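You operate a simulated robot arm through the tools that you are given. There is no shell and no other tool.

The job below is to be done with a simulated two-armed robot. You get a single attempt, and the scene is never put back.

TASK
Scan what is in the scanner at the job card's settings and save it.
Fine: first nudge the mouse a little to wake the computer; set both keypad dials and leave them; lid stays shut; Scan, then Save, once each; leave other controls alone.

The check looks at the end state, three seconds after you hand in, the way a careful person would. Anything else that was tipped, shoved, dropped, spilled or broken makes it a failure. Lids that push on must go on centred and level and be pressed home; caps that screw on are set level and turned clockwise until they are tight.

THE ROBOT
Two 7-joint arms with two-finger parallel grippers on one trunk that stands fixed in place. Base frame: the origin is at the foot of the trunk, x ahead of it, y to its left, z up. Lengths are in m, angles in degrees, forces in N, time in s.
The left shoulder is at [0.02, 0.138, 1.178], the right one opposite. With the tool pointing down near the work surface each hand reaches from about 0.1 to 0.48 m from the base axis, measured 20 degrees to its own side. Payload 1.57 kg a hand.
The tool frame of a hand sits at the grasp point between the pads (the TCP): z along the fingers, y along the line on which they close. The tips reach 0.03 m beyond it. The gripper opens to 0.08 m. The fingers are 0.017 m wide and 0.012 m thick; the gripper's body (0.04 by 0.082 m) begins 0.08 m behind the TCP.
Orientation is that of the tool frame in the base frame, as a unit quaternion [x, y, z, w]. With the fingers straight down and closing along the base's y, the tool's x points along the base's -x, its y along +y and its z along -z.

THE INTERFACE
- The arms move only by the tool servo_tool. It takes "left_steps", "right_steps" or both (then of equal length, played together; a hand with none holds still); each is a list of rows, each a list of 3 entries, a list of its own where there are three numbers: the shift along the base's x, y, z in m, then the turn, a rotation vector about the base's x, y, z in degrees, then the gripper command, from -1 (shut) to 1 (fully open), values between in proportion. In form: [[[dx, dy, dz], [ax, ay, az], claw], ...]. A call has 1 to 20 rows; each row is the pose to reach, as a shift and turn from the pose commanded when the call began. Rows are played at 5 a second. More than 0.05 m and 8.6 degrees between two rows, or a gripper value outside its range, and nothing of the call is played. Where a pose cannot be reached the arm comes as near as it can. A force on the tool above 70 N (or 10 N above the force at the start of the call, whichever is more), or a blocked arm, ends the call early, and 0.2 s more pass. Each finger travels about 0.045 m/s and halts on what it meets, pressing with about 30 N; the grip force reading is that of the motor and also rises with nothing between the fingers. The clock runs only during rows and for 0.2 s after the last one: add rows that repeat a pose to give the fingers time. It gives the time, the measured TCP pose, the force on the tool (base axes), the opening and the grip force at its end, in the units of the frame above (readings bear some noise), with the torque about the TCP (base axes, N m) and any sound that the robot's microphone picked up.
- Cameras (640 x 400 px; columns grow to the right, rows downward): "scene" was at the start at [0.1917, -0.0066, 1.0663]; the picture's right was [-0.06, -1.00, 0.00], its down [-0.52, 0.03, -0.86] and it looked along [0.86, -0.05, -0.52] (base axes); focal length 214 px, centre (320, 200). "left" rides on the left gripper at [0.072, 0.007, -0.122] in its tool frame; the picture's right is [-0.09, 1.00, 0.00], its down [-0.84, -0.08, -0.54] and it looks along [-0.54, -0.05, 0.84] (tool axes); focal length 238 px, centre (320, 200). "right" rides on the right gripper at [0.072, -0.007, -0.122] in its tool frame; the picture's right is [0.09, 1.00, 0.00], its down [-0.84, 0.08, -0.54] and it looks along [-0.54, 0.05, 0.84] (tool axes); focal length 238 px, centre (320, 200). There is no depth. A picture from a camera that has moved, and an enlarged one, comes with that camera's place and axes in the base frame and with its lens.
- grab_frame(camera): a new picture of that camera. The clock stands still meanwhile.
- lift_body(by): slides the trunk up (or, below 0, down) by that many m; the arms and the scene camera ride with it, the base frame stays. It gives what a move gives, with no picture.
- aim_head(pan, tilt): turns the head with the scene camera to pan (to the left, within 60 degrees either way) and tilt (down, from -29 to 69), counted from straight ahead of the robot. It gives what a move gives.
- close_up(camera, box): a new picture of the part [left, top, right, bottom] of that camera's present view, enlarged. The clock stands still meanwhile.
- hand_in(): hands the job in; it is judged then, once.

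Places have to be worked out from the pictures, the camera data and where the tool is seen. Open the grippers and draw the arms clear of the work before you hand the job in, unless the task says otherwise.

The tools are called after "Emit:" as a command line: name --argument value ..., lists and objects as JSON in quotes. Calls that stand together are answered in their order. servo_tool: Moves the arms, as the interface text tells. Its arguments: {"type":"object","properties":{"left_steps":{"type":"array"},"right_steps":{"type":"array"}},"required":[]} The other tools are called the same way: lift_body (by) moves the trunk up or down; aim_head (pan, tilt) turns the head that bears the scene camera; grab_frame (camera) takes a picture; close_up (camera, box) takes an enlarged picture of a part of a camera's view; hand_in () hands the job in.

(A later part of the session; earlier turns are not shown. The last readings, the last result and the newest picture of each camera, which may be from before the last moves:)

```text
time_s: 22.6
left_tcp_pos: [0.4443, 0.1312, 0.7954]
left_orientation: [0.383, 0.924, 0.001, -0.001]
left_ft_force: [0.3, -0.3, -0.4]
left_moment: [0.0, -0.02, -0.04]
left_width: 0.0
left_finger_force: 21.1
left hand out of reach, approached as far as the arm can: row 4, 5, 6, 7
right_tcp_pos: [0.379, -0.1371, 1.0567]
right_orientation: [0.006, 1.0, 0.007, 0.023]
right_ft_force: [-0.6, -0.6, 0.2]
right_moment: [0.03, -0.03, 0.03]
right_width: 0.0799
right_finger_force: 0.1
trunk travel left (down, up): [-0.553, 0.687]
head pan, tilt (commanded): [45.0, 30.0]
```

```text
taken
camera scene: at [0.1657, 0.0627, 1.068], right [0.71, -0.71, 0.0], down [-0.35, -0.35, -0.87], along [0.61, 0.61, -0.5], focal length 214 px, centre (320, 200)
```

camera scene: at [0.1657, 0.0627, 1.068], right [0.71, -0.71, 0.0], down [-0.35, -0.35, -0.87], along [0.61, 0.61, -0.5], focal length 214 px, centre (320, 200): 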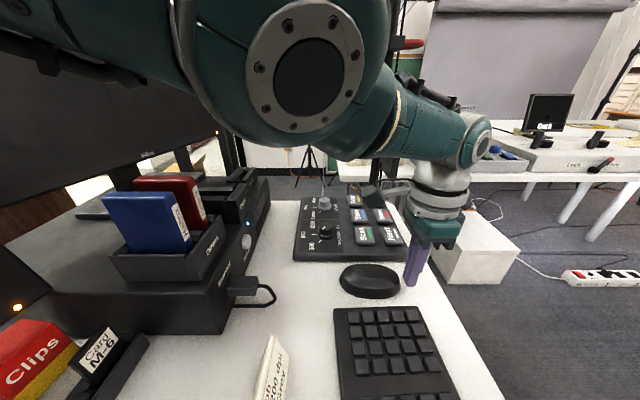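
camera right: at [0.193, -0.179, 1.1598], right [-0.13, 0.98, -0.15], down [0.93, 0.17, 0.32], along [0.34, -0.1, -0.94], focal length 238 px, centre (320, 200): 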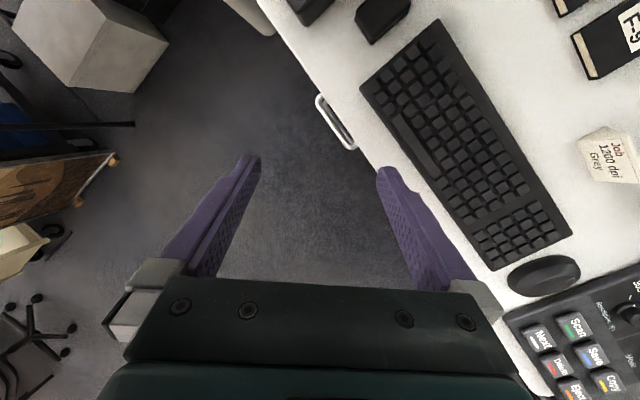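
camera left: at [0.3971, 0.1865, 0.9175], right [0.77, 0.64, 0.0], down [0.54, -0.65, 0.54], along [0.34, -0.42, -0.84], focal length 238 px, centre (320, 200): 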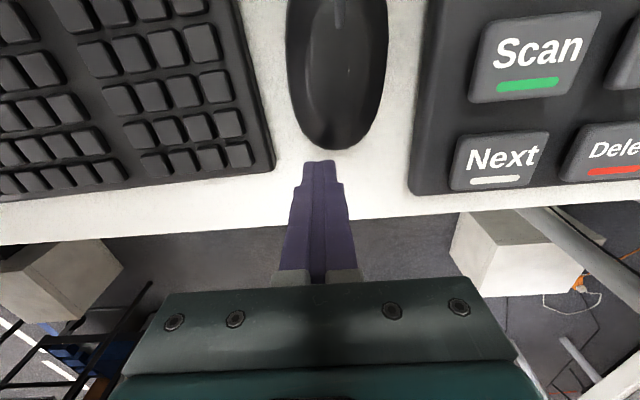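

The arm's reach ended about 1.5 cm short there (max shoulder–wrist stretch ≈0.455 m), so lowering the trunk will help. I raise the hand 9 cm first, then I'll bring the trunk down by 8 cm so the wrist is nearer shoulder height.

Emit:
servo_tool --left_steps '[[[0, 0, 0.03], [0, 0, 0], -1], [[0, 0, 0.06], [0, 0, 0], -1], [[0, 0, 0.09], [0, 0, 0], -1], [[0, 0, 0.09], [0, 0, 0], -1]]'

Emit:
lift_body --by -0.08

Emit:
grab_frame --camera "left"

Emit:
grab_frame --camera "scene"

```text
time_s: 23.6
left_tcp_pos: [0.4449, 0.1309, 0.8887]
left_orientation: [0.384, 0.924, 0.0, -0.001]
left_ft_force: [-0.6, 0.0, -0.5]
left_moment: [0.01, 0.01, -0.02]
left_width: 0.0
left_finger_force: 21.5
right_tcp_pos: [0.3794, -0.1379, 1.0557]
right_orientation: [0.006, 1.0, 0.006, 0.022]
right_ft_force: [-0.3, 0.8, -0.5]
right_moment: [0.01, -0.01, -0.02]
right_width: 0.08
right_finger_force: 0.1
trunk travel left (down, up): [-0.553, 0.687]
head pan, tilt (commanded): [45.0, 30.0]
```

```text
time_s: 24.8
left_tcp_pos: [0.4463, 0.1305, 0.8071]
left_orientation: [0.383, 0.924, 0.001, -0.001]
left_ft_force: [0.3, 0.4, 1.1]
left_moment: [-0.01, -0.01, 0.0]
left_width: 0.0002
left_finger_force: 21.4
right_tcp_pos: [0.3797, -0.1376, 0.9759]
right_orientation: [0.006, 1.0, 0.006, 0.023]
right_ft_force: [0.3, -0.7, 0.6]
right_moment: [-0.03, -0.03, -0.03]
right_width: 0.0799
right_finger_force: 0.0
trunk travel left (down, up): [-0.473, 0.767]
head pan, tilt (commanded): [45.0, 30.0]
```

```text
taken
camera left: at [0.3992, 0.1868, 0.9302], right [0.77, 0.64, 0.0], down [0.54, -0.65, 0.54], along [0.34, -0.42, -0.84], focal length 238 px, centre (320, 200)
```

left: 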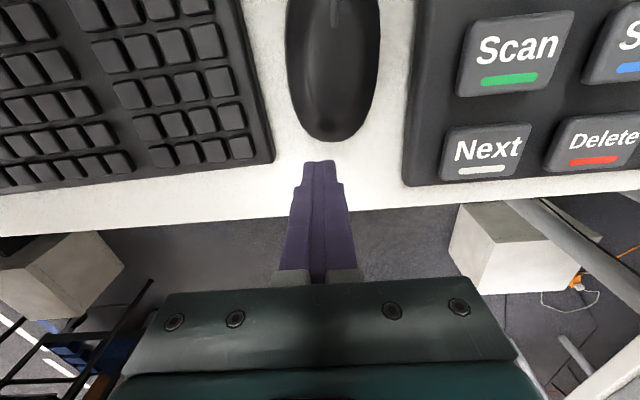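

```text
taken
camera scene: at [0.1659, 0.0626, 0.988], right [0.71, -0.71, 0.0], down [-0.35, -0.35, -0.87], along [0.61, 0.61, -0.5], focal length 214 px, centre (320, 200)
```

scene: 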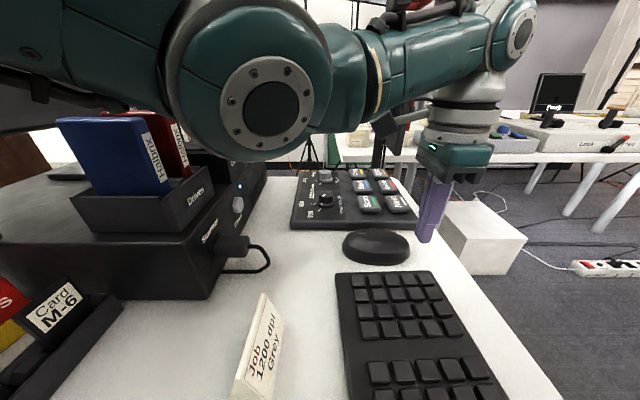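

Commanded pose is where the reading says (0.446, 0.1305, 0.807). I shift the tips sideways onto the mouse's axis and a bit back, drop to tip z≈0.76, then approach to about the expected contact.

Emit:
servo_tool --left_steps '[[[0.0128, 0.0006, 0], [0, 0, 0], -1], [[0.0128, 0.0006, -0.01], [0, 0, 0], -1], [[0.0128, 0.0006, -0.017], [0, 0, 0], -1], [[0.0095, 0.0044, -0.017], [0, 0, 0], -1], [[0.006, 0.008, -0.017], [0, 0, 0], -1], [[0.004, 0.0106, -0.017], [0, 0, 0], -1], [[0.004, 0.0106, -0.017], [0, 0, 0], -1]]'

Emit:
grab_frame --camera "left"

```text
time_s: 26.4
left_tcp_pos: [0.4492, 0.1431, 0.7915]
left_orientation: [0.383, 0.924, 0.001, 0.0]
left_ft_force: [-0.2, -0.5, -0.3]
left_moment: [-0.02, -0.01, -0.01]
left_width: 0.0
left_finger_force: 21.2
right_tcp_pos: [0.3799, -0.1384, 0.9755]
right_orientation: [0.006, 1.0, 0.007, 0.022]
right_ft_force: [-0.6, 0.7, 0.4]
right_moment: [0.03, 0.0, 0.02]
right_width: 0.08
right_finger_force: 0.0
trunk travel left (down, up): [-0.473, 0.767]
head pan, tilt (commanded): [45.0, 30.0]
```

```text
taken
camera left: at [0.4025, 0.1983, 0.9136], right [0.77, 0.64, 0.0], down [0.54, -0.65, 0.54], along [0.35, -0.42, -0.84], focal length 238 px, centre (320, 200)
```

left: 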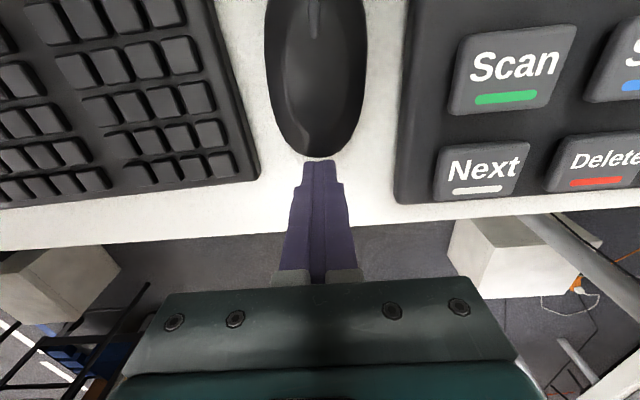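

The tip is almost touching the mouse's rear and centred. I push gently about 14 mm along its axis.

Emit:
servo_tool --left_steps '[[[-0.0015, 0.0018, 0], [0, 0, 0], -1], [[-0.003, 0.0035, 0], [0, 0, 0], -1], [[-0.0046, 0.0053, 0], [0, 0, 0], -1], [[-0.0062, 0.007, 0], [0, 0, 0], -1], [[-0.0077, 0.0088, 0], [0, 0, 0], -1], [[-0.0092, 0.0105, 0], [0, 0, 0], -1], [[-0.0092, 0.0105, 0], [0, 0, 0], -1]]'

Emit:
grab_frame --camera "left"

Emit:
grab_frame --camera "scene"

```text
time_s: 28.0
left_tcp_pos: [0.4396, 0.1535, 0.7911]
left_orientation: [0.383, 0.924, -0.001, -0.002]
left_ft_force: [-0.8, -1.1, -0.5]
left_moment: [0.01, -0.01, 0.02]
left_width: 0.0003
left_finger_force: 21.1
right_tcp_pos: [0.3796, -0.1371, 0.9763]
right_orientation: [0.006, 1.0, 0.006, 0.023]
right_ft_force: [0.1, -0.1, 0.3]
right_moment: [0.02, -0.01, 0.02]
right_width: 0.0799
right_finger_force: 0.1
trunk travel left (down, up): [-0.473, 0.767]
head pan, tilt (commanded): [45.0, 30.0]
```

```text
taken
camera left: at [0.3937, 0.2084, 0.9129], right [0.77, 0.64, 0.0], down [0.54, -0.65, 0.54], along [0.34, -0.42, -0.84], focal length 238 px, centre (320, 200)
```

left: 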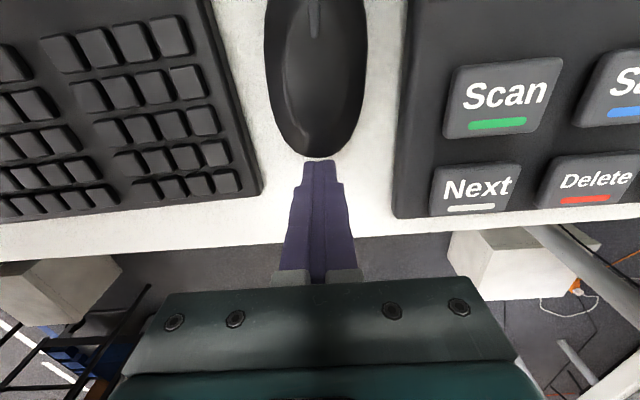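

```text
taken
camera scene: at [0.1659, 0.0626, 0.988], right [0.71, -0.71, 0.0], down [-0.35, -0.35, -0.87], along [0.61, 0.61, -0.5], focal length 214 px, centre (320, 200)
```

scene: 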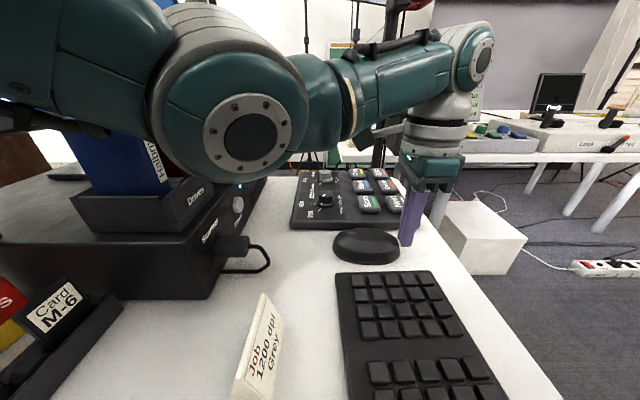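

The mouse slid about 14 mm with the finger in contact and stayed clear of keyboard and keypad. I back the finger off and lift it, then look at the screens.

Emit:
servo_tool --left_steps '[[[0.004, -0.005, 0], [0, 0, 0], -1], [[0.008, -0.009, 0.0], [0, 0, 0], -1], [[0.008, -0.009, 0.03], [0, 0, 0], -1], [[0.008, -0.009, 0.07], [0, 0, 0], -1], [[0.008, -0.009, 0.1], [0, 0, 0], -1], [[0.008, -0.009, 0.1], [0, 0, 0], -1]]'

Emit:
aim_head --pan 60 --tilt 5

Emit:
grab_frame --camera "scene"

```text
time_s: 29.4
left_tcp_pos: [0.446, 0.1453, 0.8903]
left_orientation: [0.383, 0.924, 0.0, -0.001]
left_ft_force: [-0.5, 0.2, 0.0]
left_moment: [0.02, -0.01, -0.02]
left_width: 0.0001
left_finger_force: 21.3
right_tcp_pos: [0.3788, -0.1371, 0.9762]
right_orientation: [0.006, 1.0, 0.007, 0.022]
right_ft_force: [-1.1, -0.4, -0.7]
right_moment: [-0.02, 0.02, 0.0]
right_width: 0.08
right_finger_force: 0.1
trunk travel left (down, up): [-0.473, 0.767]
head pan, tilt (commanded): [45.0, 30.0]
```

```text
time_s: 30.3
left_tcp_pos: [0.4477, 0.1449, 0.8895]
left_orientation: [0.384, 0.923, -0.001, 0.0]
left_ft_force: [0.5, -0.1, -0.5]
left_moment: [0.03, 0.03, 0.0]
left_width: 0.0
left_finger_force: 21.1
right_tcp_pos: [0.3802, -0.1379, 0.9762]
right_orientation: [0.006, 1.0, 0.007, 0.023]
right_ft_force: [0.5, 0.8, 0.7]
right_moment: [-0.02, 0.01, 0.01]
right_width: 0.08
right_finger_force: 0.0
trunk travel left (down, up): [-0.473, 0.767]
head pan, tilt (commanded): [60.0, 5.0]
```

```text
taken
camera scene: at [0.1478, 0.0782, 1.0283], right [0.87, -0.5, 0.0], down [-0.04, -0.08, -1.0], along [0.5, 0.86, -0.09], focal length 214 px, centre (320, 200)
```

scene: 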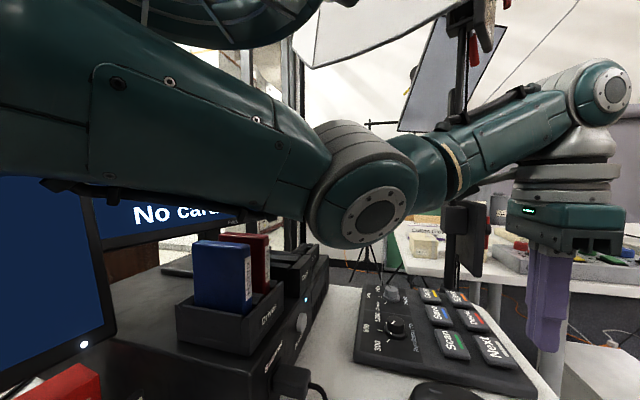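

Computer is awake: screens turned blue, LED white, one reads "No card...". I look for the full screen text with a slightly different aim.

Emit:
aim_head --pan 60 --tilt 35

Emit:
grab_frame --camera "scene"

Emit:
close_up --camera "scene" --box '[0, 0, 320, 200]'

```text
time_s: 31.2
left_tcp_pos: [0.4467, 0.1458, 0.8893]
left_orientation: [0.382, 0.924, 0.001, 0.0]
left_ft_force: [0.4, 0.2, 0.3]
left_moment: [0.02, 0.02, 0.02]
left_width: 0.0
left_finger_force: 21.5
right_tcp_pos: [0.3793, -0.1372, 0.9761]
right_orientation: [0.006, 1.0, 0.007, 0.024]
right_ft_force: [0.5, 0.4, -0.1]
right_moment: [-0.02, -0.03, 0.01]
right_width: 0.0799
right_finger_force: 0.1
trunk travel left (down, up): [-0.473, 0.767]
head pan, tilt (commanded): [60.0, 35.0]
```

```text
taken
camera scene: at [0.1459, 0.075, 0.9802], right [0.87, -0.5, 0.0], down [-0.29, -0.5, -0.82], along [0.41, 0.71, -0.57], focal length 214 px, centre (320, 200)
```

scene: 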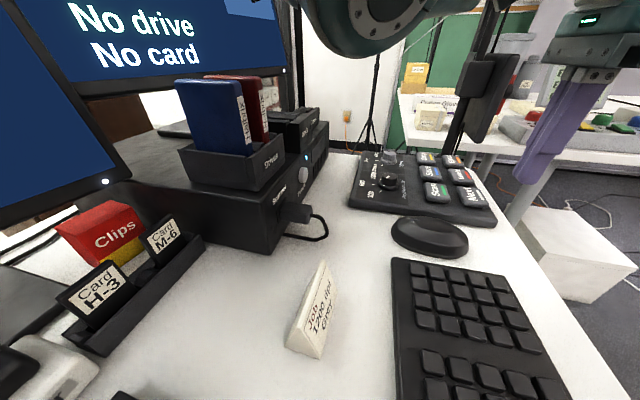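

```text
2.00 times, centred on (160, 100) of scene
camera zoom: at [0.1459, 0.075, 0.9802], right [0.87, -0.5, 0.0], down [-0.29, -0.5, -0.82], along [0.41, 0.71, -0.57], focal length 429 px, centre (640, 400)
```

zoom: 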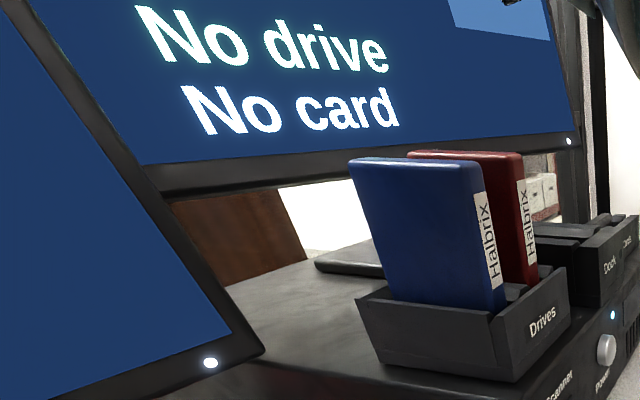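

The screens read "No drive / No card" — just the Files display; saving needs nothing more by the instructions. Now the Resolution dial: I move the left hand above its knob, turning the gripper to +60° yaw and opening to about 56 mm.

Emit:
servo_tool --left_steps '[[[0.0, 0.012, 0.01], [0, 0, 7.5], -1], [[0.0, 0.024, 0.02], [0, 0, 15], -1], [[0.0, 0.037, 0.03], [0, 0, 22.5], -0.5], [[-0.001, 0.05, 0.03], [0, 0, 30], 0.0], [[-0.001, 0.062, 0.03], [0, 0, 37.5], 0.4], [[-0.002, 0.075, 0.03], [0, 0, 45], 0.4], [[-0.003, 0.088, 0.03], [0, 0, 52.5], 0.4], [[-0.004, 0.1, 0.03], [0, 0, 60], 0.4], [[-0.005, 0.113, 0.03], [0, 0, 67.5], 0.4], [[-0.006, 0.126, 0.03], [0, 0, 75], 0.4], [[-0.007, 0.139, 0.03], [0, 0, 82.5], 0.4], [[-0.008, 0.152, 0.03], [0, 0, 90], 0.4], [[-0.0085, 0.164, 0.03], [0, 0, 97.5], 0.4], [[-0.0087, 0.176, 0.03], [0, 0, 105], 0.4], [[-0.0087, 0.176, 0.03], [0, 0, 105], 0.4]]'

Emit:
aim_head --pan 45 --tilt 20

Emit:
grab_frame --camera "scene"

Emit:
grab_frame --camera "left"

```text
time_s: 34.4
left_tcp_pos: [0.4401, 0.3207, 0.9205]
left_orientation: [-0.501, 0.866, -0.001, 0.0]
left_ft_force: [0.6, -0.4, 0.5]
left_moment: [0.03, 0.0, 0.0]
left_width: 0.056
left_finger_force: 0.0
right_tcp_pos: [0.3797, -0.1373, 0.9763]
right_orientation: [0.006, 1.0, 0.006, 0.023]
right_ft_force: [1.1, -1.5, 0.5]
right_moment: [0.0, -0.03, 0.0]
right_width: 0.0801
right_finger_force: 0.0
trunk travel left (down, up): [-0.473, 0.767]
head pan, tilt (commanded): [60.0, 35.0]
```

```text
time_s: 35.2
left_tcp_pos: [0.4411, 0.3211, 0.9214]
left_orientation: [-0.499, 0.866, 0.0, -0.001]
left_ft_force: [-0.4, 0.0, 0.7]
left_moment: [-0.03, 0.02, 0.01]
left_width: 0.056
left_finger_force: 0.0
right_tcp_pos: [0.3806, -0.1384, 0.9774]
right_orientation: [0.005, 1.0, 0.006, 0.022]
right_ft_force: [0.1, -0.2, -1.1]
right_moment: [-0.05, -0.02, -0.01]
right_width: 0.08
right_finger_force: 0.0
trunk travel left (down, up): [-0.473, 0.767]
head pan, tilt (commanded): [45.0, 20.0]
```

```text
taken
camera scene: at [0.1676, 0.0646, 1.004], right [0.71, -0.71, 0.0], down [-0.24, -0.24, -0.94], along [0.66, 0.66, -0.34], focal length 214 px, centre (320, 200)
```

scene: 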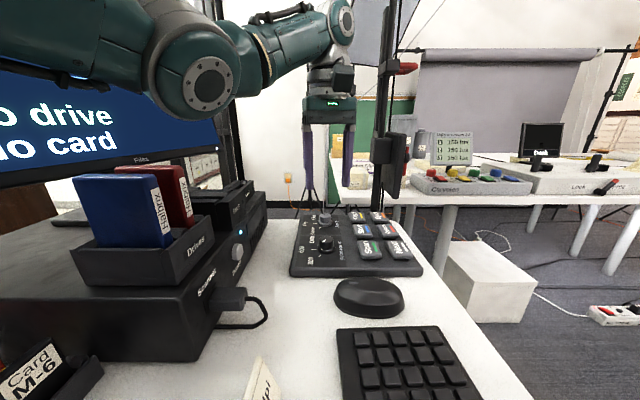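

```text
taken
camera left: at [0.3982, 0.2614, 1.043], right [-0.82, 0.58, 0.0], down [0.49, 0.69, 0.54], along [0.31, 0.44, -0.84], focal length 238 px, centre (320, 200)
```

left: 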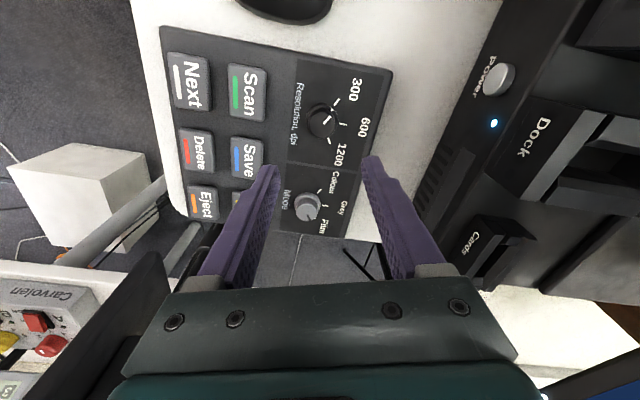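

Yaw +60° is reached cleanly. I zoom on both knobs from this new angle to refine their places by triangulation.

Emit:
close_up --camera "left" --box '[265, 60, 395, 150]'

Emit:
close_up --camera "left" --box '[265, 150, 395, 240]'

```text
4.44 times, centred on (330, 105) of left
camera zoom: at [0.3982, 0.2614, 1.043], right [-0.82, 0.58, 0.0], down [0.49, 0.69, 0.54], along [0.31, 0.44, -0.84], focal length 1059 px, centre (276, 622)
```

zoom: 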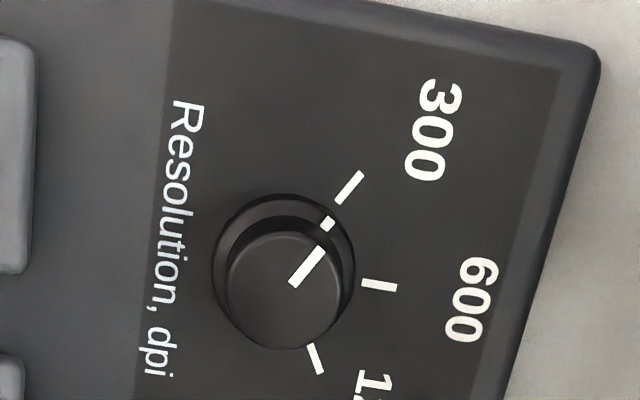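

```text
4.44 times, centred on (330, 195) of left
camera zoom: at [0.3982, 0.2614, 1.043], right [-0.82, 0.58, 0.0], down [0.49, 0.69, 0.54], along [0.31, 0.44, -0.84], focal length 1059 px, centre (276, 222)
```

zoom: 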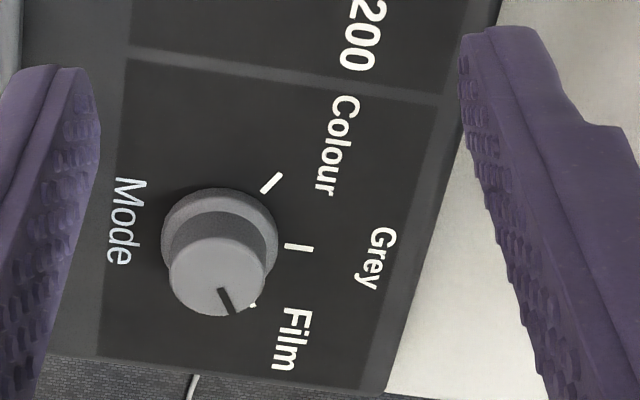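

Both views agree: Resolution knob centre [0.438, 0.321], Mode knob [0.521, 0.404], knob tops z≈0.782. The elbow is near the drives, so I won't lower the trunk yet; I test reaching straight down with the tips staying just above the knob top (TCP z 0.82).

Emit:
servo_tool --left_steps '[[[-0.002, 0.0, -0.03], [0, 0, 0], 0.4], [[-0.002, 0.0, -0.06], [0, 0, 0], 0.4], [[-0.002, 0.0, -0.085], [0, 0, 0], 0.4], [[-0.002, 0.0, -0.1], [0, 0, 0], 0.4], [[-0.002, 0.0, -0.1], [0, 0, 0], 0.4]]'

Emit:
grab_frame --camera "scene"

Emit:
grab_frame --camera "left"

```text
time_s: 36.4
left_tcp_pos: [0.4379, 0.3199, 0.8215]
left_orientation: [-0.5, 0.866, -0.001, 0.0]
left_ft_force: [0.4, 0.1, -0.8]
left_moment: [0.01, -0.01, 0.02]
left_width: 0.0562
left_finger_force: 0.0
right_tcp_pos: [0.3808, -0.137, 0.9751]
right_orientation: [0.006, 1.0, 0.007, 0.022]
right_ft_force: [-0.5, -0.5, 0.3]
right_moment: [0.0, 0.01, 0.02]
right_width: 0.08
right_finger_force: 0.0
trunk travel left (down, up): [-0.473, 0.767]
head pan, tilt (commanded): [45.0, 20.0]
```

```text
taken
camera scene: at [0.1677, 0.0646, 1.004], right [0.71, -0.71, 0.0], down [-0.24, -0.24, -0.94], along [0.66, 0.66, -0.34], focal length 214 px, centre (320, 200)
```

scene: 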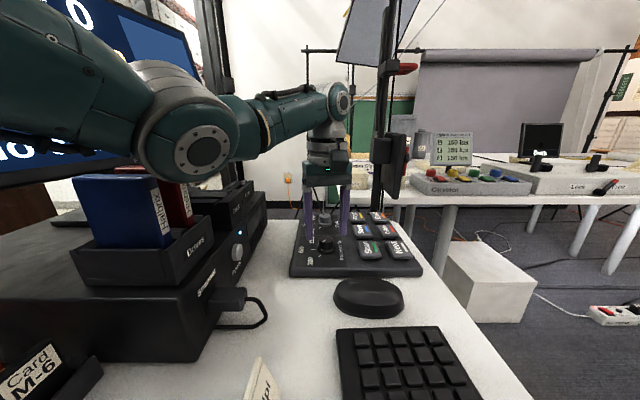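

```text
taken
camera left: at [0.395, 0.261, 0.9434], right [-0.82, 0.58, 0.0], down [0.49, 0.69, 0.54], along [0.31, 0.44, -0.84], focal length 238 px, centre (320, 200)
```

left: 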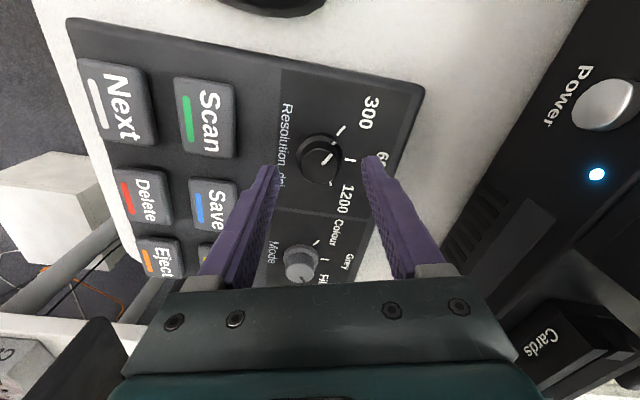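

The hand reached TCP z 0.8215 upright, but the left elbow hangs close to the drives (I estimate 2 cm clearance), so I want a second viewpoint before going lower. I turn the right hand about to use its camera as a side view: first yaw it toward +y.

Emit:
servo_tool --right_steps '[[[0, -0.002, -0.002], [0, 0, 8], 1], [[0, -0.004, -0.004], [0, 0, 16], 1], [[0, -0.006, -0.006], [0, 0, 24], 1], [[0, -0.008, -0.008], [0, 0, 32], 1], [[0, -0.01, -0.01], [0, 0, 40], 1], [[0, -0.012, -0.012], [0, 0, 48], 1], [[0, -0.014, -0.014], [0, 0, 56], 1], [[0, -0.016, -0.016], [0, 0, 64], 1], [[0, -0.018, -0.018], [0, 0, 72], 1], [[0, -0.02, -0.02], [0, 0, 80], 1], [[0, -0.02, -0.02], [0, 0, 88], 1], [[0, -0.02, -0.02], [0, 0, 96], 1], [[0, -0.02, -0.02], [0, 0, 96], 1]]'

Emit:
grab_frame --camera "right"

```text
time_s: 38.8
left_tcp_pos: [0.4379, 0.3213, 0.8231]
left_orientation: [-0.501, 0.865, 0.0, 0.0]
left_ft_force: [-0.1, -0.3, -0.3]
left_moment: [-0.01, 0.03, 0.0]
left_width: 0.0557
left_finger_force: 0.1
right_tcp_pos: [0.2373, -0.1589, 0.9451]
right_orientation: [-0.619, 0.779, -0.011, -0.105]
right_ft_force: [-0.7, 0.8, 0.0]
right_moment: [-0.04, -0.02, 0.0]
right_width: 0.0801
right_finger_force: 0.0
right hand out of reach, approached as far as the arm can: row 6, 7, 8, 9, 10, 11, 12
trunk travel left (down, up): [-0.473, 0.767]
head pan, tilt (commanded): [45.0, 20.0]
stopped in row 12 (right hand): the arm was blocked; the commanded pose is now the measured one
```

```text
taken
camera right: at [0.245, -0.2113, 1.0751], right [-0.98, 0.15, 0.13], down [0.18, 0.9, 0.39], along [-0.06, 0.41, -0.91], focal length 238 px, centre (320, 200)
```

right: 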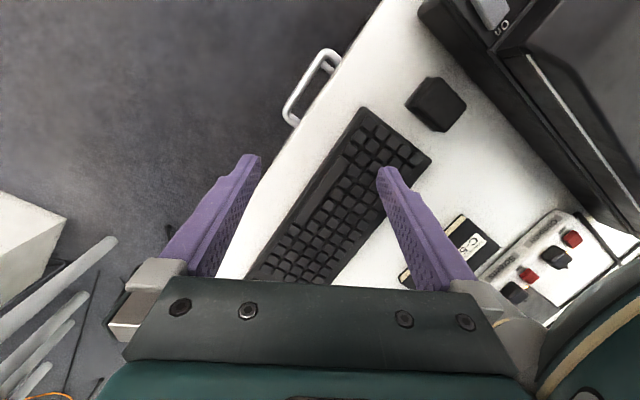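

The right arm ran into its own limits at that yaw, so this side view isn't available. I bring the right hand back to a comfortable level pose and will use head panning for parallax instead.

Emit:
servo_tool --right_steps '[[[0.015, 0, 0.003], [0.43, -1.5, -7.1], 1], [[0.03, 0, 0.006], [0.86, -3.0, -14.2], 1], [[0.045, 0, 0.009], [1.3, -4.5, -21.2], 1], [[0.06, 0, 0.012], [1.7, -6.0, -28.3], 1], [[0.075, 0, 0.015], [2.2, -7.6, -35.4], 1], [[0.09, 0, 0.018], [2.6, -9.1, -42.4], 1], [[0.105, 0, 0.021], [3.0, -10.6, -49.5], 1], [[0.123, 0, 0.025], [3.46, -12.1, -56.6], 1], [[0.123, 0, 0.025], [3.46, -12.1, -56.6], 1]]'

Emit:
aim_head --pan 60 --tilt 20

Emit:
grab_frame --camera "scene"

Emit:
aim_head --pan 25 --tilt 20

Emit:
grab_frame --camera "scene"

```text
time_s: 40.8
left_tcp_pos: [0.4352, 0.3206, 0.8216]
left_orientation: [-0.5, 0.866, -0.001, -0.001]
left_ft_force: [-0.2, -0.3, -0.6]
left_moment: [0.01, -0.02, 0.04]
left_width: 0.0562
left_finger_force: 0.1
right_tcp_pos: [0.3581, -0.1605, 0.9697]
right_orientation: [-0.174, 0.985, -0.001, 0.0]
right_ft_force: [-0.4, 0.3, 0.3]
right_moment: [-0.01, -0.01, -0.01]
right_width: 0.0799
right_finger_force: 0.1
trunk travel left (down, up): [-0.473, 0.767]
head pan, tilt (commanded): [45.0, 20.0]
```

```text
time_s: 41.6
left_tcp_pos: [0.4363, 0.3209, 0.8219]
left_orientation: [-0.5, 0.866, -0.001, -0.001]
left_ft_force: [-0.5, -0.2, 0.1]
left_moment: [-0.02, -0.01, -0.03]
left_width: 0.056
left_finger_force: 0.1
right_tcp_pos: [0.3579, -0.1593, 0.9711]
right_orientation: [-0.174, 0.985, -0.001, 0.001]
right_ft_force: [0.2, -0.8, 1.0]
right_moment: [0.02, 0.02, 0.03]
right_width: 0.0799
right_finger_force: 0.1
trunk travel left (down, up): [-0.473, 0.767]
head pan, tilt (commanded): [60.0, 20.0]
```

```text
taken
camera scene: at [0.1485, 0.0793, 1.004], right [0.87, -0.5, 0.0], down [-0.17, -0.3, -0.94], along [0.47, 0.81, -0.34], focal length 214 px, centre (320, 200)
```

scene: 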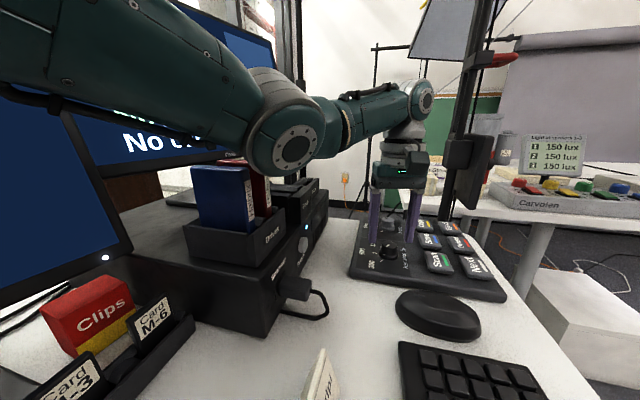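

```text
time_s: 42.6
left_tcp_pos: [0.4356, 0.3204, 0.8219]
left_orientation: [-0.501, 0.866, -0.002, -0.001]
left_ft_force: [0.4, 0.5, 0.2]
left_moment: [-0.02, 0.05, -0.06]
left_width: 0.056
left_finger_force: 0.0
right_tcp_pos: [0.3576, -0.1591, 0.97]
right_orientation: [-0.174, 0.985, -0.001, 0.0]
right_ft_force: [-0.7, 0.0, 0.6]
right_moment: [-0.02, -0.01, 0.01]
right_width: 0.0799
right_finger_force: 0.1
trunk travel left (down, up): [-0.473, 0.767]
head pan, tilt (commanded): [25.0, 20.0]
```

```text
taken
camera scene: at [0.1862, 0.0381, 1.004], right [0.42, -0.91, 0.0], down [-0.31, -0.14, -0.94], along [0.85, 0.4, -0.34], focal length 214 px, centre (320, 200)
```

scene: 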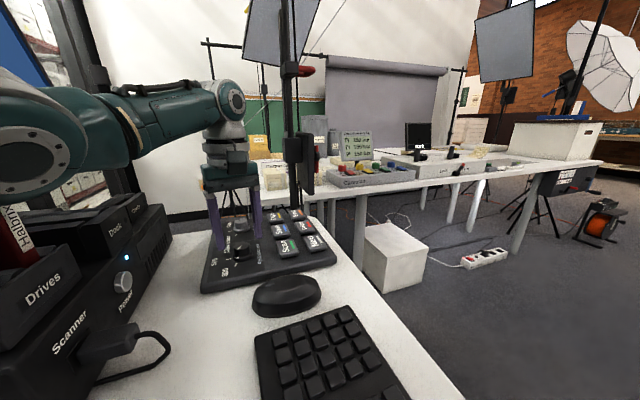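

By parallax the elbow cap is at about [0.236, 0.281, 0.980] and the red drive's front top corner at about [0.230, 0.355, 0.957] — too close to go lower like this. I zoom in on the gap to see how close it really is.

Emit:
aim_head --pan 60 --tilt 10

Emit:
close_up --camera "scene" --box '[180, 60, 360, 260]'

Emit:
aim_head --pan 40 --tilt 30

Emit:
close_up --camera "scene" --box '[60, 0, 300, 200]'

```text
time_s: 43.6
left_tcp_pos: [0.4367, 0.321, 0.8214]
left_orientation: [-0.501, 0.866, -0.001, 0.0]
left_ft_force: [1.1, 0.2, -0.4]
left_moment: [-0.01, 0.0, 0.0]
left_width: 0.056
left_finger_force: 0.1
right_tcp_pos: [0.3578, -0.1597, 0.9697]
right_orientation: [-0.174, 0.985, -0.001, 0.0]
right_ft_force: [-0.1, 0.1, 0.3]
right_moment: [-0.01, -0.02, 0.02]
right_width: 0.0798
right_finger_force: 0.1
trunk travel left (down, up): [-0.473, 0.767]
head pan, tilt (commanded): [60.0, 10.0]
```

```text
2.00 times, centred on (270, 160) of scene
camera zoom: at [0.1484, 0.0792, 1.0203], right [0.87, -0.5, 0.0], down [-0.09, -0.15, -0.98], along [0.49, 0.85, -0.17], focal length 429 px, centre (420, 280)
```

zoom: 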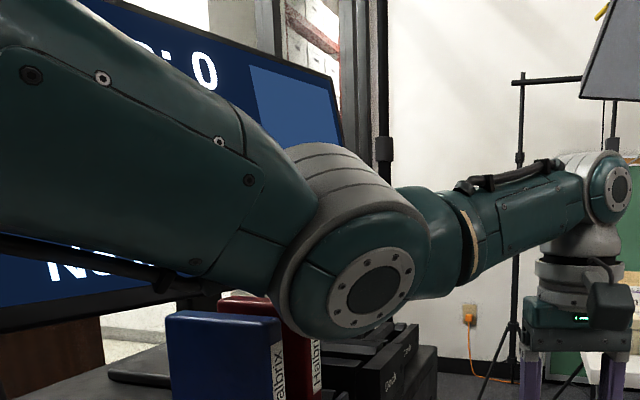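

```text
time_s: 44.5
left_tcp_pos: [0.4367, 0.3206, 0.8215]
left_orientation: [-0.501, 0.866, -0.001, 0.0]
left_ft_force: [0.7, 0.8, -1.5]
left_moment: [0.03, -0.03, 0.03]
left_width: 0.0559
left_finger_force: 0.0
right_tcp_pos: [0.3578, -0.1592, 0.9702]
right_orientation: [-0.174, 0.985, -0.001, 0.0]
right_ft_force: [-0.4, -0.3, 0.2]
right_moment: [0.02, -0.01, -0.01]
right_width: 0.0801
right_finger_force: 0.1
trunk travel left (down, up): [-0.473, 0.767]
head pan, tilt (commanded): [40.0, 30.0]
```

```text
2.00 times, centred on (180, 100) of scene
camera zoom: at [0.1711, 0.0569, 0.988], right [0.64, -0.77, 0.0], down [-0.38, -0.32, -0.87], along [0.66, 0.56, -0.5], focal length 429 px, centre (600, 400)
```

zoom: 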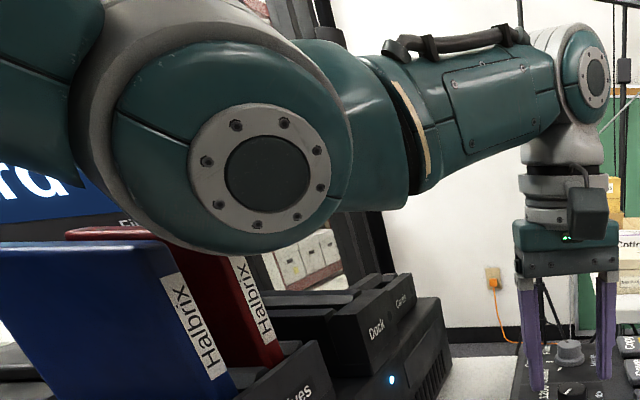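

The elbow drum's underside is at about the same height as the red drive's top corner — essentially no margin. I raise the trunk by 5 cm to lift the elbow away; then I'll work with the hand tilted outward from a higher trunk.

Emit:
lift_body --by 0.05

Emit:
aim_head --pan 55 --tilt 25

Emit:
grab_frame --camera "scene"

```text
time_s: 45.4
left_tcp_pos: [0.4373, 0.3196, 0.8713]
left_orientation: [-0.5, 0.866, 0.0, -0.001]
left_ft_force: [-0.2, -0.5, -0.3]
left_moment: [0.04, -0.03, 0.03]
left_width: 0.0558
left_finger_force: 0.0
right_tcp_pos: [0.3581, -0.1592, 1.0203]
right_orientation: [-0.175, 0.985, -0.001, -0.001]
right_ft_force: [-0.3, 0.0, -0.3]
right_moment: [-0.03, -0.04, -0.01]
right_width: 0.0799
right_finger_force: 0.0
trunk travel left (down, up): [-0.523, 0.717]
head pan, tilt (commanded): [40.0, 30.0]
```

```text
time_s: 46.1
left_tcp_pos: [0.4373, 0.321, 0.8715]
left_orientation: [-0.5, 0.866, -0.001, -0.001]
left_ft_force: [-0.2, -0.5, -0.2]
left_moment: [0.01, 0.02, 0.01]
left_width: 0.0563
left_finger_force: 0.0
right_tcp_pos: [0.3588, -0.1592, 1.0187]
right_orientation: [-0.174, 0.985, -0.001, 0.0]
right_ft_force: [0.6, -0.6, -0.1]
right_moment: [0.0, 0.0, 0.0]
right_width: 0.0801
right_finger_force: 0.1
trunk travel left (down, up): [-0.523, 0.717]
head pan, tilt (commanded): [55.0, 25.0]
```

```text
taken
camera scene: at [0.1547, 0.0741, 1.0459], right [0.82, -0.57, 0.0], down [-0.24, -0.35, -0.91], along [0.52, 0.74, -0.42], focal length 214 px, centre (320, 200)
```

scene: 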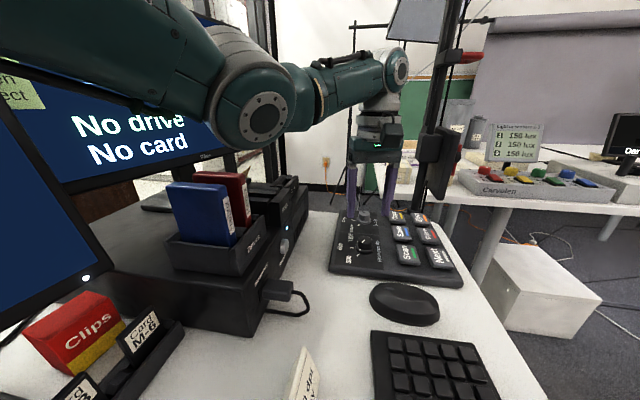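

The drives are unmoved and the elbow is now well above them. I turn the hand to yaw 45° and tilt it 20° outward, keeping it over the Resolution knob.

Emit:
servo_tool --left_steps '[[[-0.001, -0.001, 0], [0, 0, -7.5], 0.4], [[-0.002, -0.002, 0], [0, 0, -15], 0.4], [[-0.003, -0.003, 0], [4.0, -3.05, -15], 0.4], [[-0.004, -0.004, 0], [7.96, -6.1, -14.96], 0.4], [[-0.005, -0.005, 0], [12.0, -9.2, -14.9], 0.4], [[-0.005, -0.006, 0], [15.9, -12.2, -14.84], 0.4], [[-0.005, -0.006, 0], [15.9, -12.2, -14.84], 0.4]]'

Emit:
lift_body --by 0.05

Emit:
grab_frame --camera "scene"

Emit:
grab_frame --camera "left"

```text
time_s: 47.7
left_tcp_pos: [0.4338, 0.3143, 0.8725]
left_orientation: [-0.378, 0.909, 0.065, 0.161]
left_ft_force: [0.5, 0.6, 1.2]
left_moment: [-0.01, 0.01, 0.01]
left_width: 0.0562
left_finger_force: 0.0
right_tcp_pos: [0.3581, -0.1603, 1.0208]
right_orientation: [-0.174, 0.985, -0.001, -0.001]
right_ft_force: [0.7, 0.2, -0.3]
right_moment: [-0.01, 0.02, 0.02]
right_width: 0.0799
right_finger_force: 0.1
trunk travel left (down, up): [-0.523, 0.717]
head pan, tilt (commanded): [55.0, 25.0]
```

```text
time_s: 48.7
left_tcp_pos: [0.4324, 0.3149, 0.9224]
left_orientation: [-0.378, 0.91, 0.065, 0.16]
left_ft_force: [0.2, 0.1, 0.3]
left_moment: [0.01, 0.0, 0.03]
left_width: 0.0561
left_finger_force: 0.0
right_tcp_pos: [0.3588, -0.1586, 1.0697]
right_orientation: [-0.175, 0.985, -0.001, -0.001]
right_ft_force: [1.0, 0.7, -0.4]
right_moment: [0.01, 0.0, 0.0]
right_width: 0.08
right_finger_force: 0.0
trunk travel left (down, up): [-0.573, 0.667]
head pan, tilt (commanded): [55.0, 25.0]
```

```text
taken
camera scene: at [0.1546, 0.0742, 1.0959], right [0.82, -0.57, 0.0], down [-0.24, -0.35, -0.91], along [0.52, 0.74, -0.42], focal length 214 px, centre (320, 200)
```

scene: 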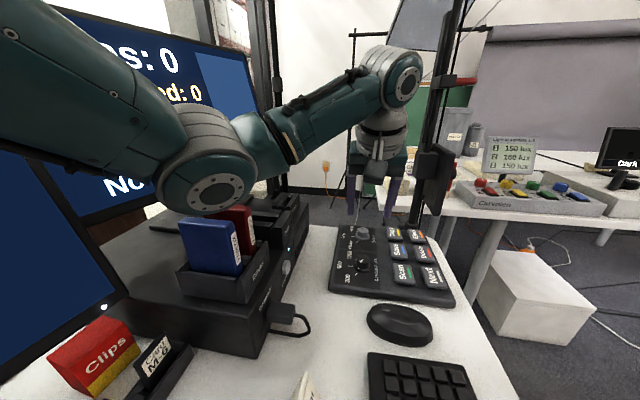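

```text
taken
camera left: at [0.3502, 0.2419, 1.0125], right [-0.64, 0.77, 0.03], down [0.48, 0.37, 0.79], along [0.6, 0.53, -0.61], focal length 238 px, centre (320, 200)
```

left: 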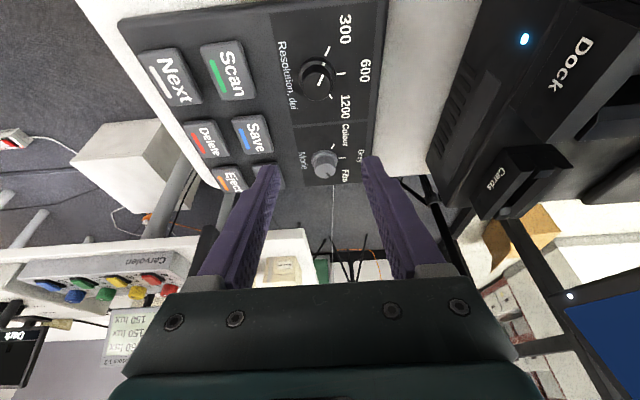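

The tilt is done and elbow clearance over the drives is about 3 cm now. I raise the trunk another 3 cm, lower the hand 6 cm, then check.

Emit:
lift_body --by 0.03

Emit:
servo_tool --left_steps '[[[0, 0, -0.02], [0, 0, 0], 0.4], [[0, 0, -0.04], [0, 0, 0], 0.4], [[0, 0, -0.06], [0, 0, 0], 0.4], [[0, 0, -0.06], [0, 0, 0], 0.4]]'

Emit:
lift_body --by 0.02

Emit:
grab_frame --camera "scene"

```text
time_s: 49.4
left_tcp_pos: [0.433, 0.3141, 0.9522]
left_orientation: [-0.378, 0.91, 0.066, 0.159]
left_ft_force: [0.7, 0.9, 0.4]
left_moment: [0.02, 0.0, -0.03]
left_width: 0.0561
left_finger_force: 0.0
right_tcp_pos: [0.3578, -0.1592, 1.0999]
right_orientation: [-0.175, 0.985, -0.001, -0.001]
right_ft_force: [0.2, 0.6, -0.2]
right_moment: [0.0, 0.0, -0.03]
right_width: 0.08
right_finger_force: 0.0
trunk travel left (down, up): [-0.603, 0.637]
head pan, tilt (commanded): [55.0, 25.0]
```

```text
time_s: 50.4
left_tcp_pos: [0.4335, 0.319, 0.8923]
left_orientation: [-0.376, 0.91, 0.065, 0.16]
left_ft_force: [0.1, 0.4, 0.6]
left_moment: [-0.01, -0.01, 0.01]
left_width: 0.0561
left_finger_force: 0.1
right_tcp_pos: [0.3577, -0.1614, 1.1007]
right_orientation: [-0.175, 0.985, -0.002, 0.001]
right_ft_force: [-0.1, 0.2, 0.3]
right_moment: [0.0, -0.01, -0.02]
right_width: 0.08
right_finger_force: 0.1
trunk travel left (down, up): [-0.603, 0.637]
head pan, tilt (commanded): [55.0, 25.0]
```

```text
time_s: 51.1
left_tcp_pos: [0.4332, 0.3175, 0.9127]
left_orientation: [-0.377, 0.91, 0.065, 0.16]
left_ft_force: [0.7, 0.2, 0.4]
left_moment: [0.0, 0.01, -0.02]
left_width: 0.0559
left_finger_force: 0.1
right_tcp_pos: [0.3585, -0.1596, 1.1198]
right_orientation: [-0.174, 0.985, -0.001, -0.001]
right_ft_force: [0.6, -0.1, -0.1]
right_moment: [0.0, -0.01, 0.0]
right_width: 0.0802
right_finger_force: 0.0
trunk travel left (down, up): [-0.623, 0.617]
head pan, tilt (commanded): [55.0, 25.0]
```

```text
taken
camera scene: at [0.1546, 0.0742, 1.146], right [0.82, -0.57, 0.0], down [-0.24, -0.35, -0.91], along [0.52, 0.74, -0.42], focal length 214 px, centre (320, 200)
```

scene: 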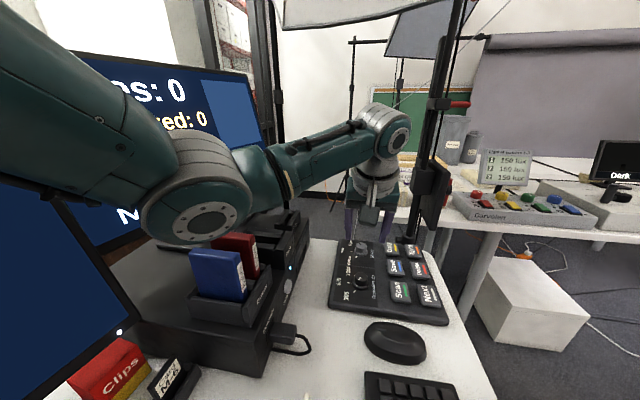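

Elbow clearance is fine now (cap z≈1.04, drives top 0.957). I lower the hand another 6 cm, re-centring y slightly, and read the pose.

Emit:
servo_tool --left_steps '[[[-0.001, -0.002, -0.02], [0, 0, 0], 0.4], [[-0.001, -0.002, -0.04], [0, 0, 0], 0.4], [[-0.001, -0.002, -0.06], [0, 0, 0], 0.4], [[-0.001, -0.002, -0.06], [0, 0, 0], 0.4]]'

Emit:
grab_frame --camera "scene"

Emit:
grab_frame --camera "left"

```text
time_s: 52.1
left_tcp_pos: [0.4318, 0.3152, 0.8512]
left_orientation: [-0.376, 0.91, 0.065, 0.16]
left_ft_force: [-0.3, -0.7, 0.2]
left_moment: [-0.04, -0.02, -0.01]
left_width: 0.0558
left_finger_force: 0.1
right_tcp_pos: [0.3586, -0.1602, 1.1206]
right_orientation: [-0.175, 0.985, -0.001, 0.0]
right_ft_force: [-0.6, 1.1, 0.1]
right_moment: [0.01, 0.02, -0.01]
right_width: 0.0799
right_finger_force: 0.0
trunk travel left (down, up): [-0.623, 0.617]
head pan, tilt (commanded): [55.0, 25.0]
```

```text
taken
camera scene: at [0.1547, 0.0742, 1.1459], right [0.82, -0.57, 0.0], down [-0.24, -0.35, -0.91], along [0.52, 0.74, -0.42], focal length 214 px, centre (320, 200)
```

scene: 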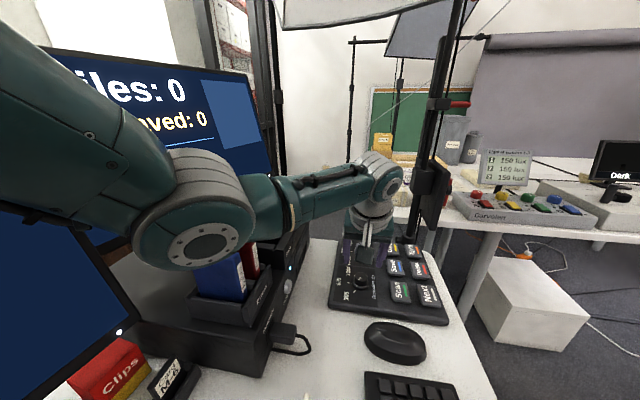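

```text
taken
camera left: at [0.349, 0.2427, 0.9417], right [-0.64, 0.77, 0.03], down [0.48, 0.37, 0.79], along [0.6, 0.53, -0.61], focal length 238 px, centre (320, 200)
```

left: 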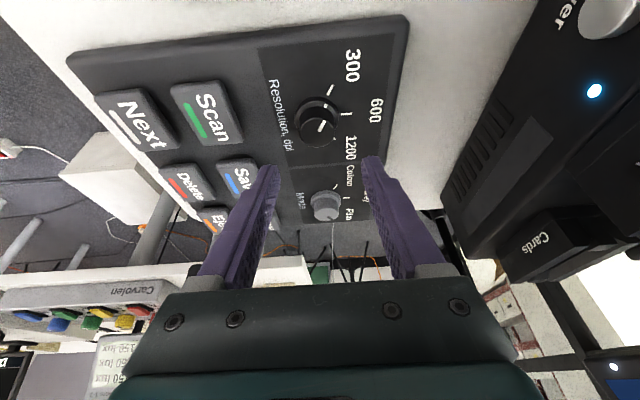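

The hand is at z 0.851 and well placed. Before the last 5 cm I check the elbow's height over the drives again by parallax from two head directions.

Emit:
aim_head --pan 60 --tilt 40

Emit:
grab_frame --camera "scene"

Emit:
aim_head --pan 25 --tilt 40

Emit:
grab_frame --camera "scene"

```text
time_s: 52.9
left_tcp_pos: [0.4318, 0.3167, 0.8516]
left_orientation: [-0.377, 0.91, 0.065, 0.16]
left_ft_force: [-0.2, -0.3, -0.3]
left_moment: [-0.01, 0.01, 0.03]
left_width: 0.0563
left_finger_force: 0.0
right_tcp_pos: [0.3577, -0.1601, 1.1195]
right_orientation: [-0.175, 0.984, 0.0, 0.001]
right_ft_force: [0.5, 0.0, 0.5]
right_moment: [-0.02, 0.02, -0.01]
right_width: 0.0802
right_finger_force: 0.0
trunk travel left (down, up): [-0.623, 0.617]
head pan, tilt (commanded): [60.0, 40.0]
```

```text
taken
camera scene: at [0.1444, 0.0723, 1.1227], right [0.87, -0.5, 0.0], down [-0.32, -0.56, -0.77], along [0.38, 0.66, -0.64], focal length 214 px, centre (320, 200)
```

scene: 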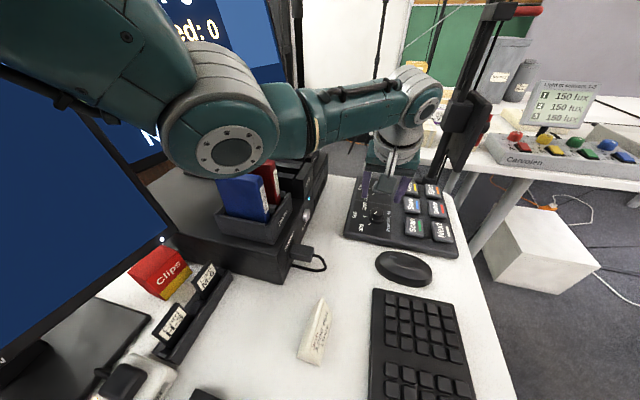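

```text
time_s: 53.9
left_tcp_pos: [0.4322, 0.3151, 0.8527]
left_orientation: [-0.377, 0.91, 0.065, 0.16]
left_ft_force: [0.0, 0.2, 0.8]
left_moment: [-0.03, 0.01, -0.01]
left_width: 0.0559
left_finger_force: 0.1
right_tcp_pos: [0.358, -0.1595, 1.1194]
right_orientation: [-0.174, 0.985, 0.0, 0.0]
right_ft_force: [-0.9, 0.2, 1.3]
right_moment: [-0.01, 0.02, 0.0]
right_width: 0.08
right_finger_force: 0.0
trunk travel left (down, up): [-0.623, 0.617]
head pan, tilt (commanded): [25.0, 40.0]
```

```text
taken
camera scene: at [0.1789, 0.0347, 1.1226], right [0.42, -0.91, 0.0], down [-0.58, -0.27, -0.77], along [0.69, 0.32, -0.64], focal length 214 px, centre (320, 200)
```

scene: 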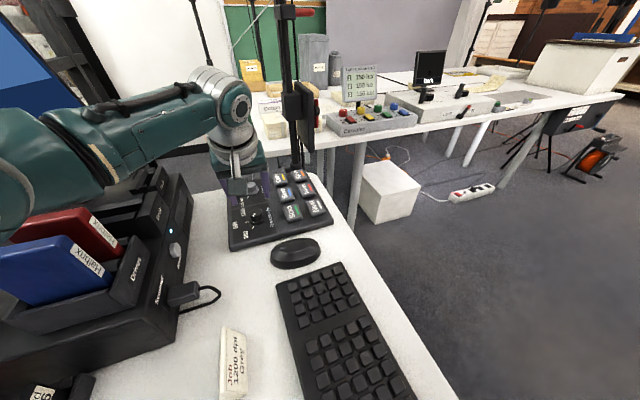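

Elbow drum underside is at roughly z 0.98, about 2 cm over the drives, and lowering the hand would eat most of that. I raise the trunk 4 cm more first and then lower the hand to z 0.84 to see whether the arm stretches that far.

Emit:
lift_body --by 0.04

Emit:
servo_tool --left_steps '[[[0, 0, -0.02], [0, 0, 0], 0.4], [[0, 0, -0.04], [0, 0, 0], 0.4], [[0, 0, -0.055], [0, 0, 0], 0.4], [[0, 0, -0.055], [0, 0, 0], 0.4]]'

Emit:
aim_head --pan 60 --tilt 40

Emit:
grab_frame --camera "scene"

```text
time_s: 54.7
left_tcp_pos: [0.4318, 0.315, 0.8919]
left_orientation: [-0.378, 0.91, 0.065, 0.16]
left_ft_force: [0.6, -0.2, 0.5]
left_moment: [-0.03, 0.02, -0.01]
left_width: 0.056
left_finger_force: 0.1
right_tcp_pos: [0.358, -0.1597, 1.1588]
right_orientation: [-0.174, 0.985, -0.002, -0.001]
right_ft_force: [0.4, 0.6, 0.0]
right_moment: [-0.01, 0.0, -0.05]
right_width: 0.0798
right_finger_force: 0.2
trunk travel left (down, up): [-0.663, 0.577]
head pan, tilt (commanded): [25.0, 40.0]
```

```text
time_s: 55.7
left_tcp_pos: [0.4311, 0.3142, 0.8387]
left_orientation: [-0.378, 0.91, 0.065, 0.159]
left_ft_force: [-0.6, 0.4, 0.0]
left_moment: [0.02, 0.0, 0.02]
left_width: 0.0561
left_finger_force: 0.0
right_tcp_pos: [0.3587, -0.1589, 1.16]
right_orientation: [-0.174, 0.985, 0.0, 0.0]
right_ft_force: [0.1, -0.1, 0.0]
right_moment: [0.0, 0.02, 0.01]
right_width: 0.08
right_finger_force: 0.0
trunk travel left (down, up): [-0.663, 0.577]
head pan, tilt (commanded): [25.0, 40.0]
```

```text
time_s: 56.7
left_tcp_pos: [0.431, 0.3144, 0.8378]
left_orientation: [-0.377, 0.91, 0.065, 0.161]
left_ft_force: [0.2, -1.1, 0.6]
left_moment: [0.04, 0.01, 0.0]
left_width: 0.0561
left_finger_force: 0.1
right_tcp_pos: [0.3587, -0.1592, 1.1611]
right_orientation: [-0.174, 0.985, -0.001, 0.0]
right_ft_force: [0.4, 0.3, 0.7]
right_moment: [0.0, -0.02, -0.03]
right_width: 0.08
right_finger_force: 0.0
trunk travel left (down, up): [-0.663, 0.577]
head pan, tilt (commanded): [60.0, 40.0]
```

```text
taken
camera scene: at [0.1444, 0.0723, 1.1626], right [0.87, -0.5, 0.0], down [-0.32, -0.56, -0.77], along [0.38, 0.66, -0.64], focal length 214 px, centre (320, 200)
```

scene: 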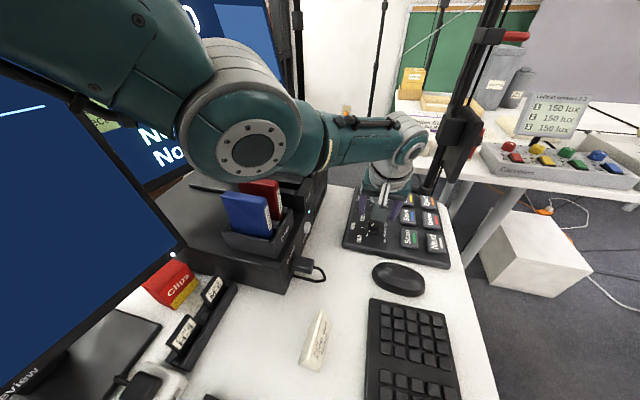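

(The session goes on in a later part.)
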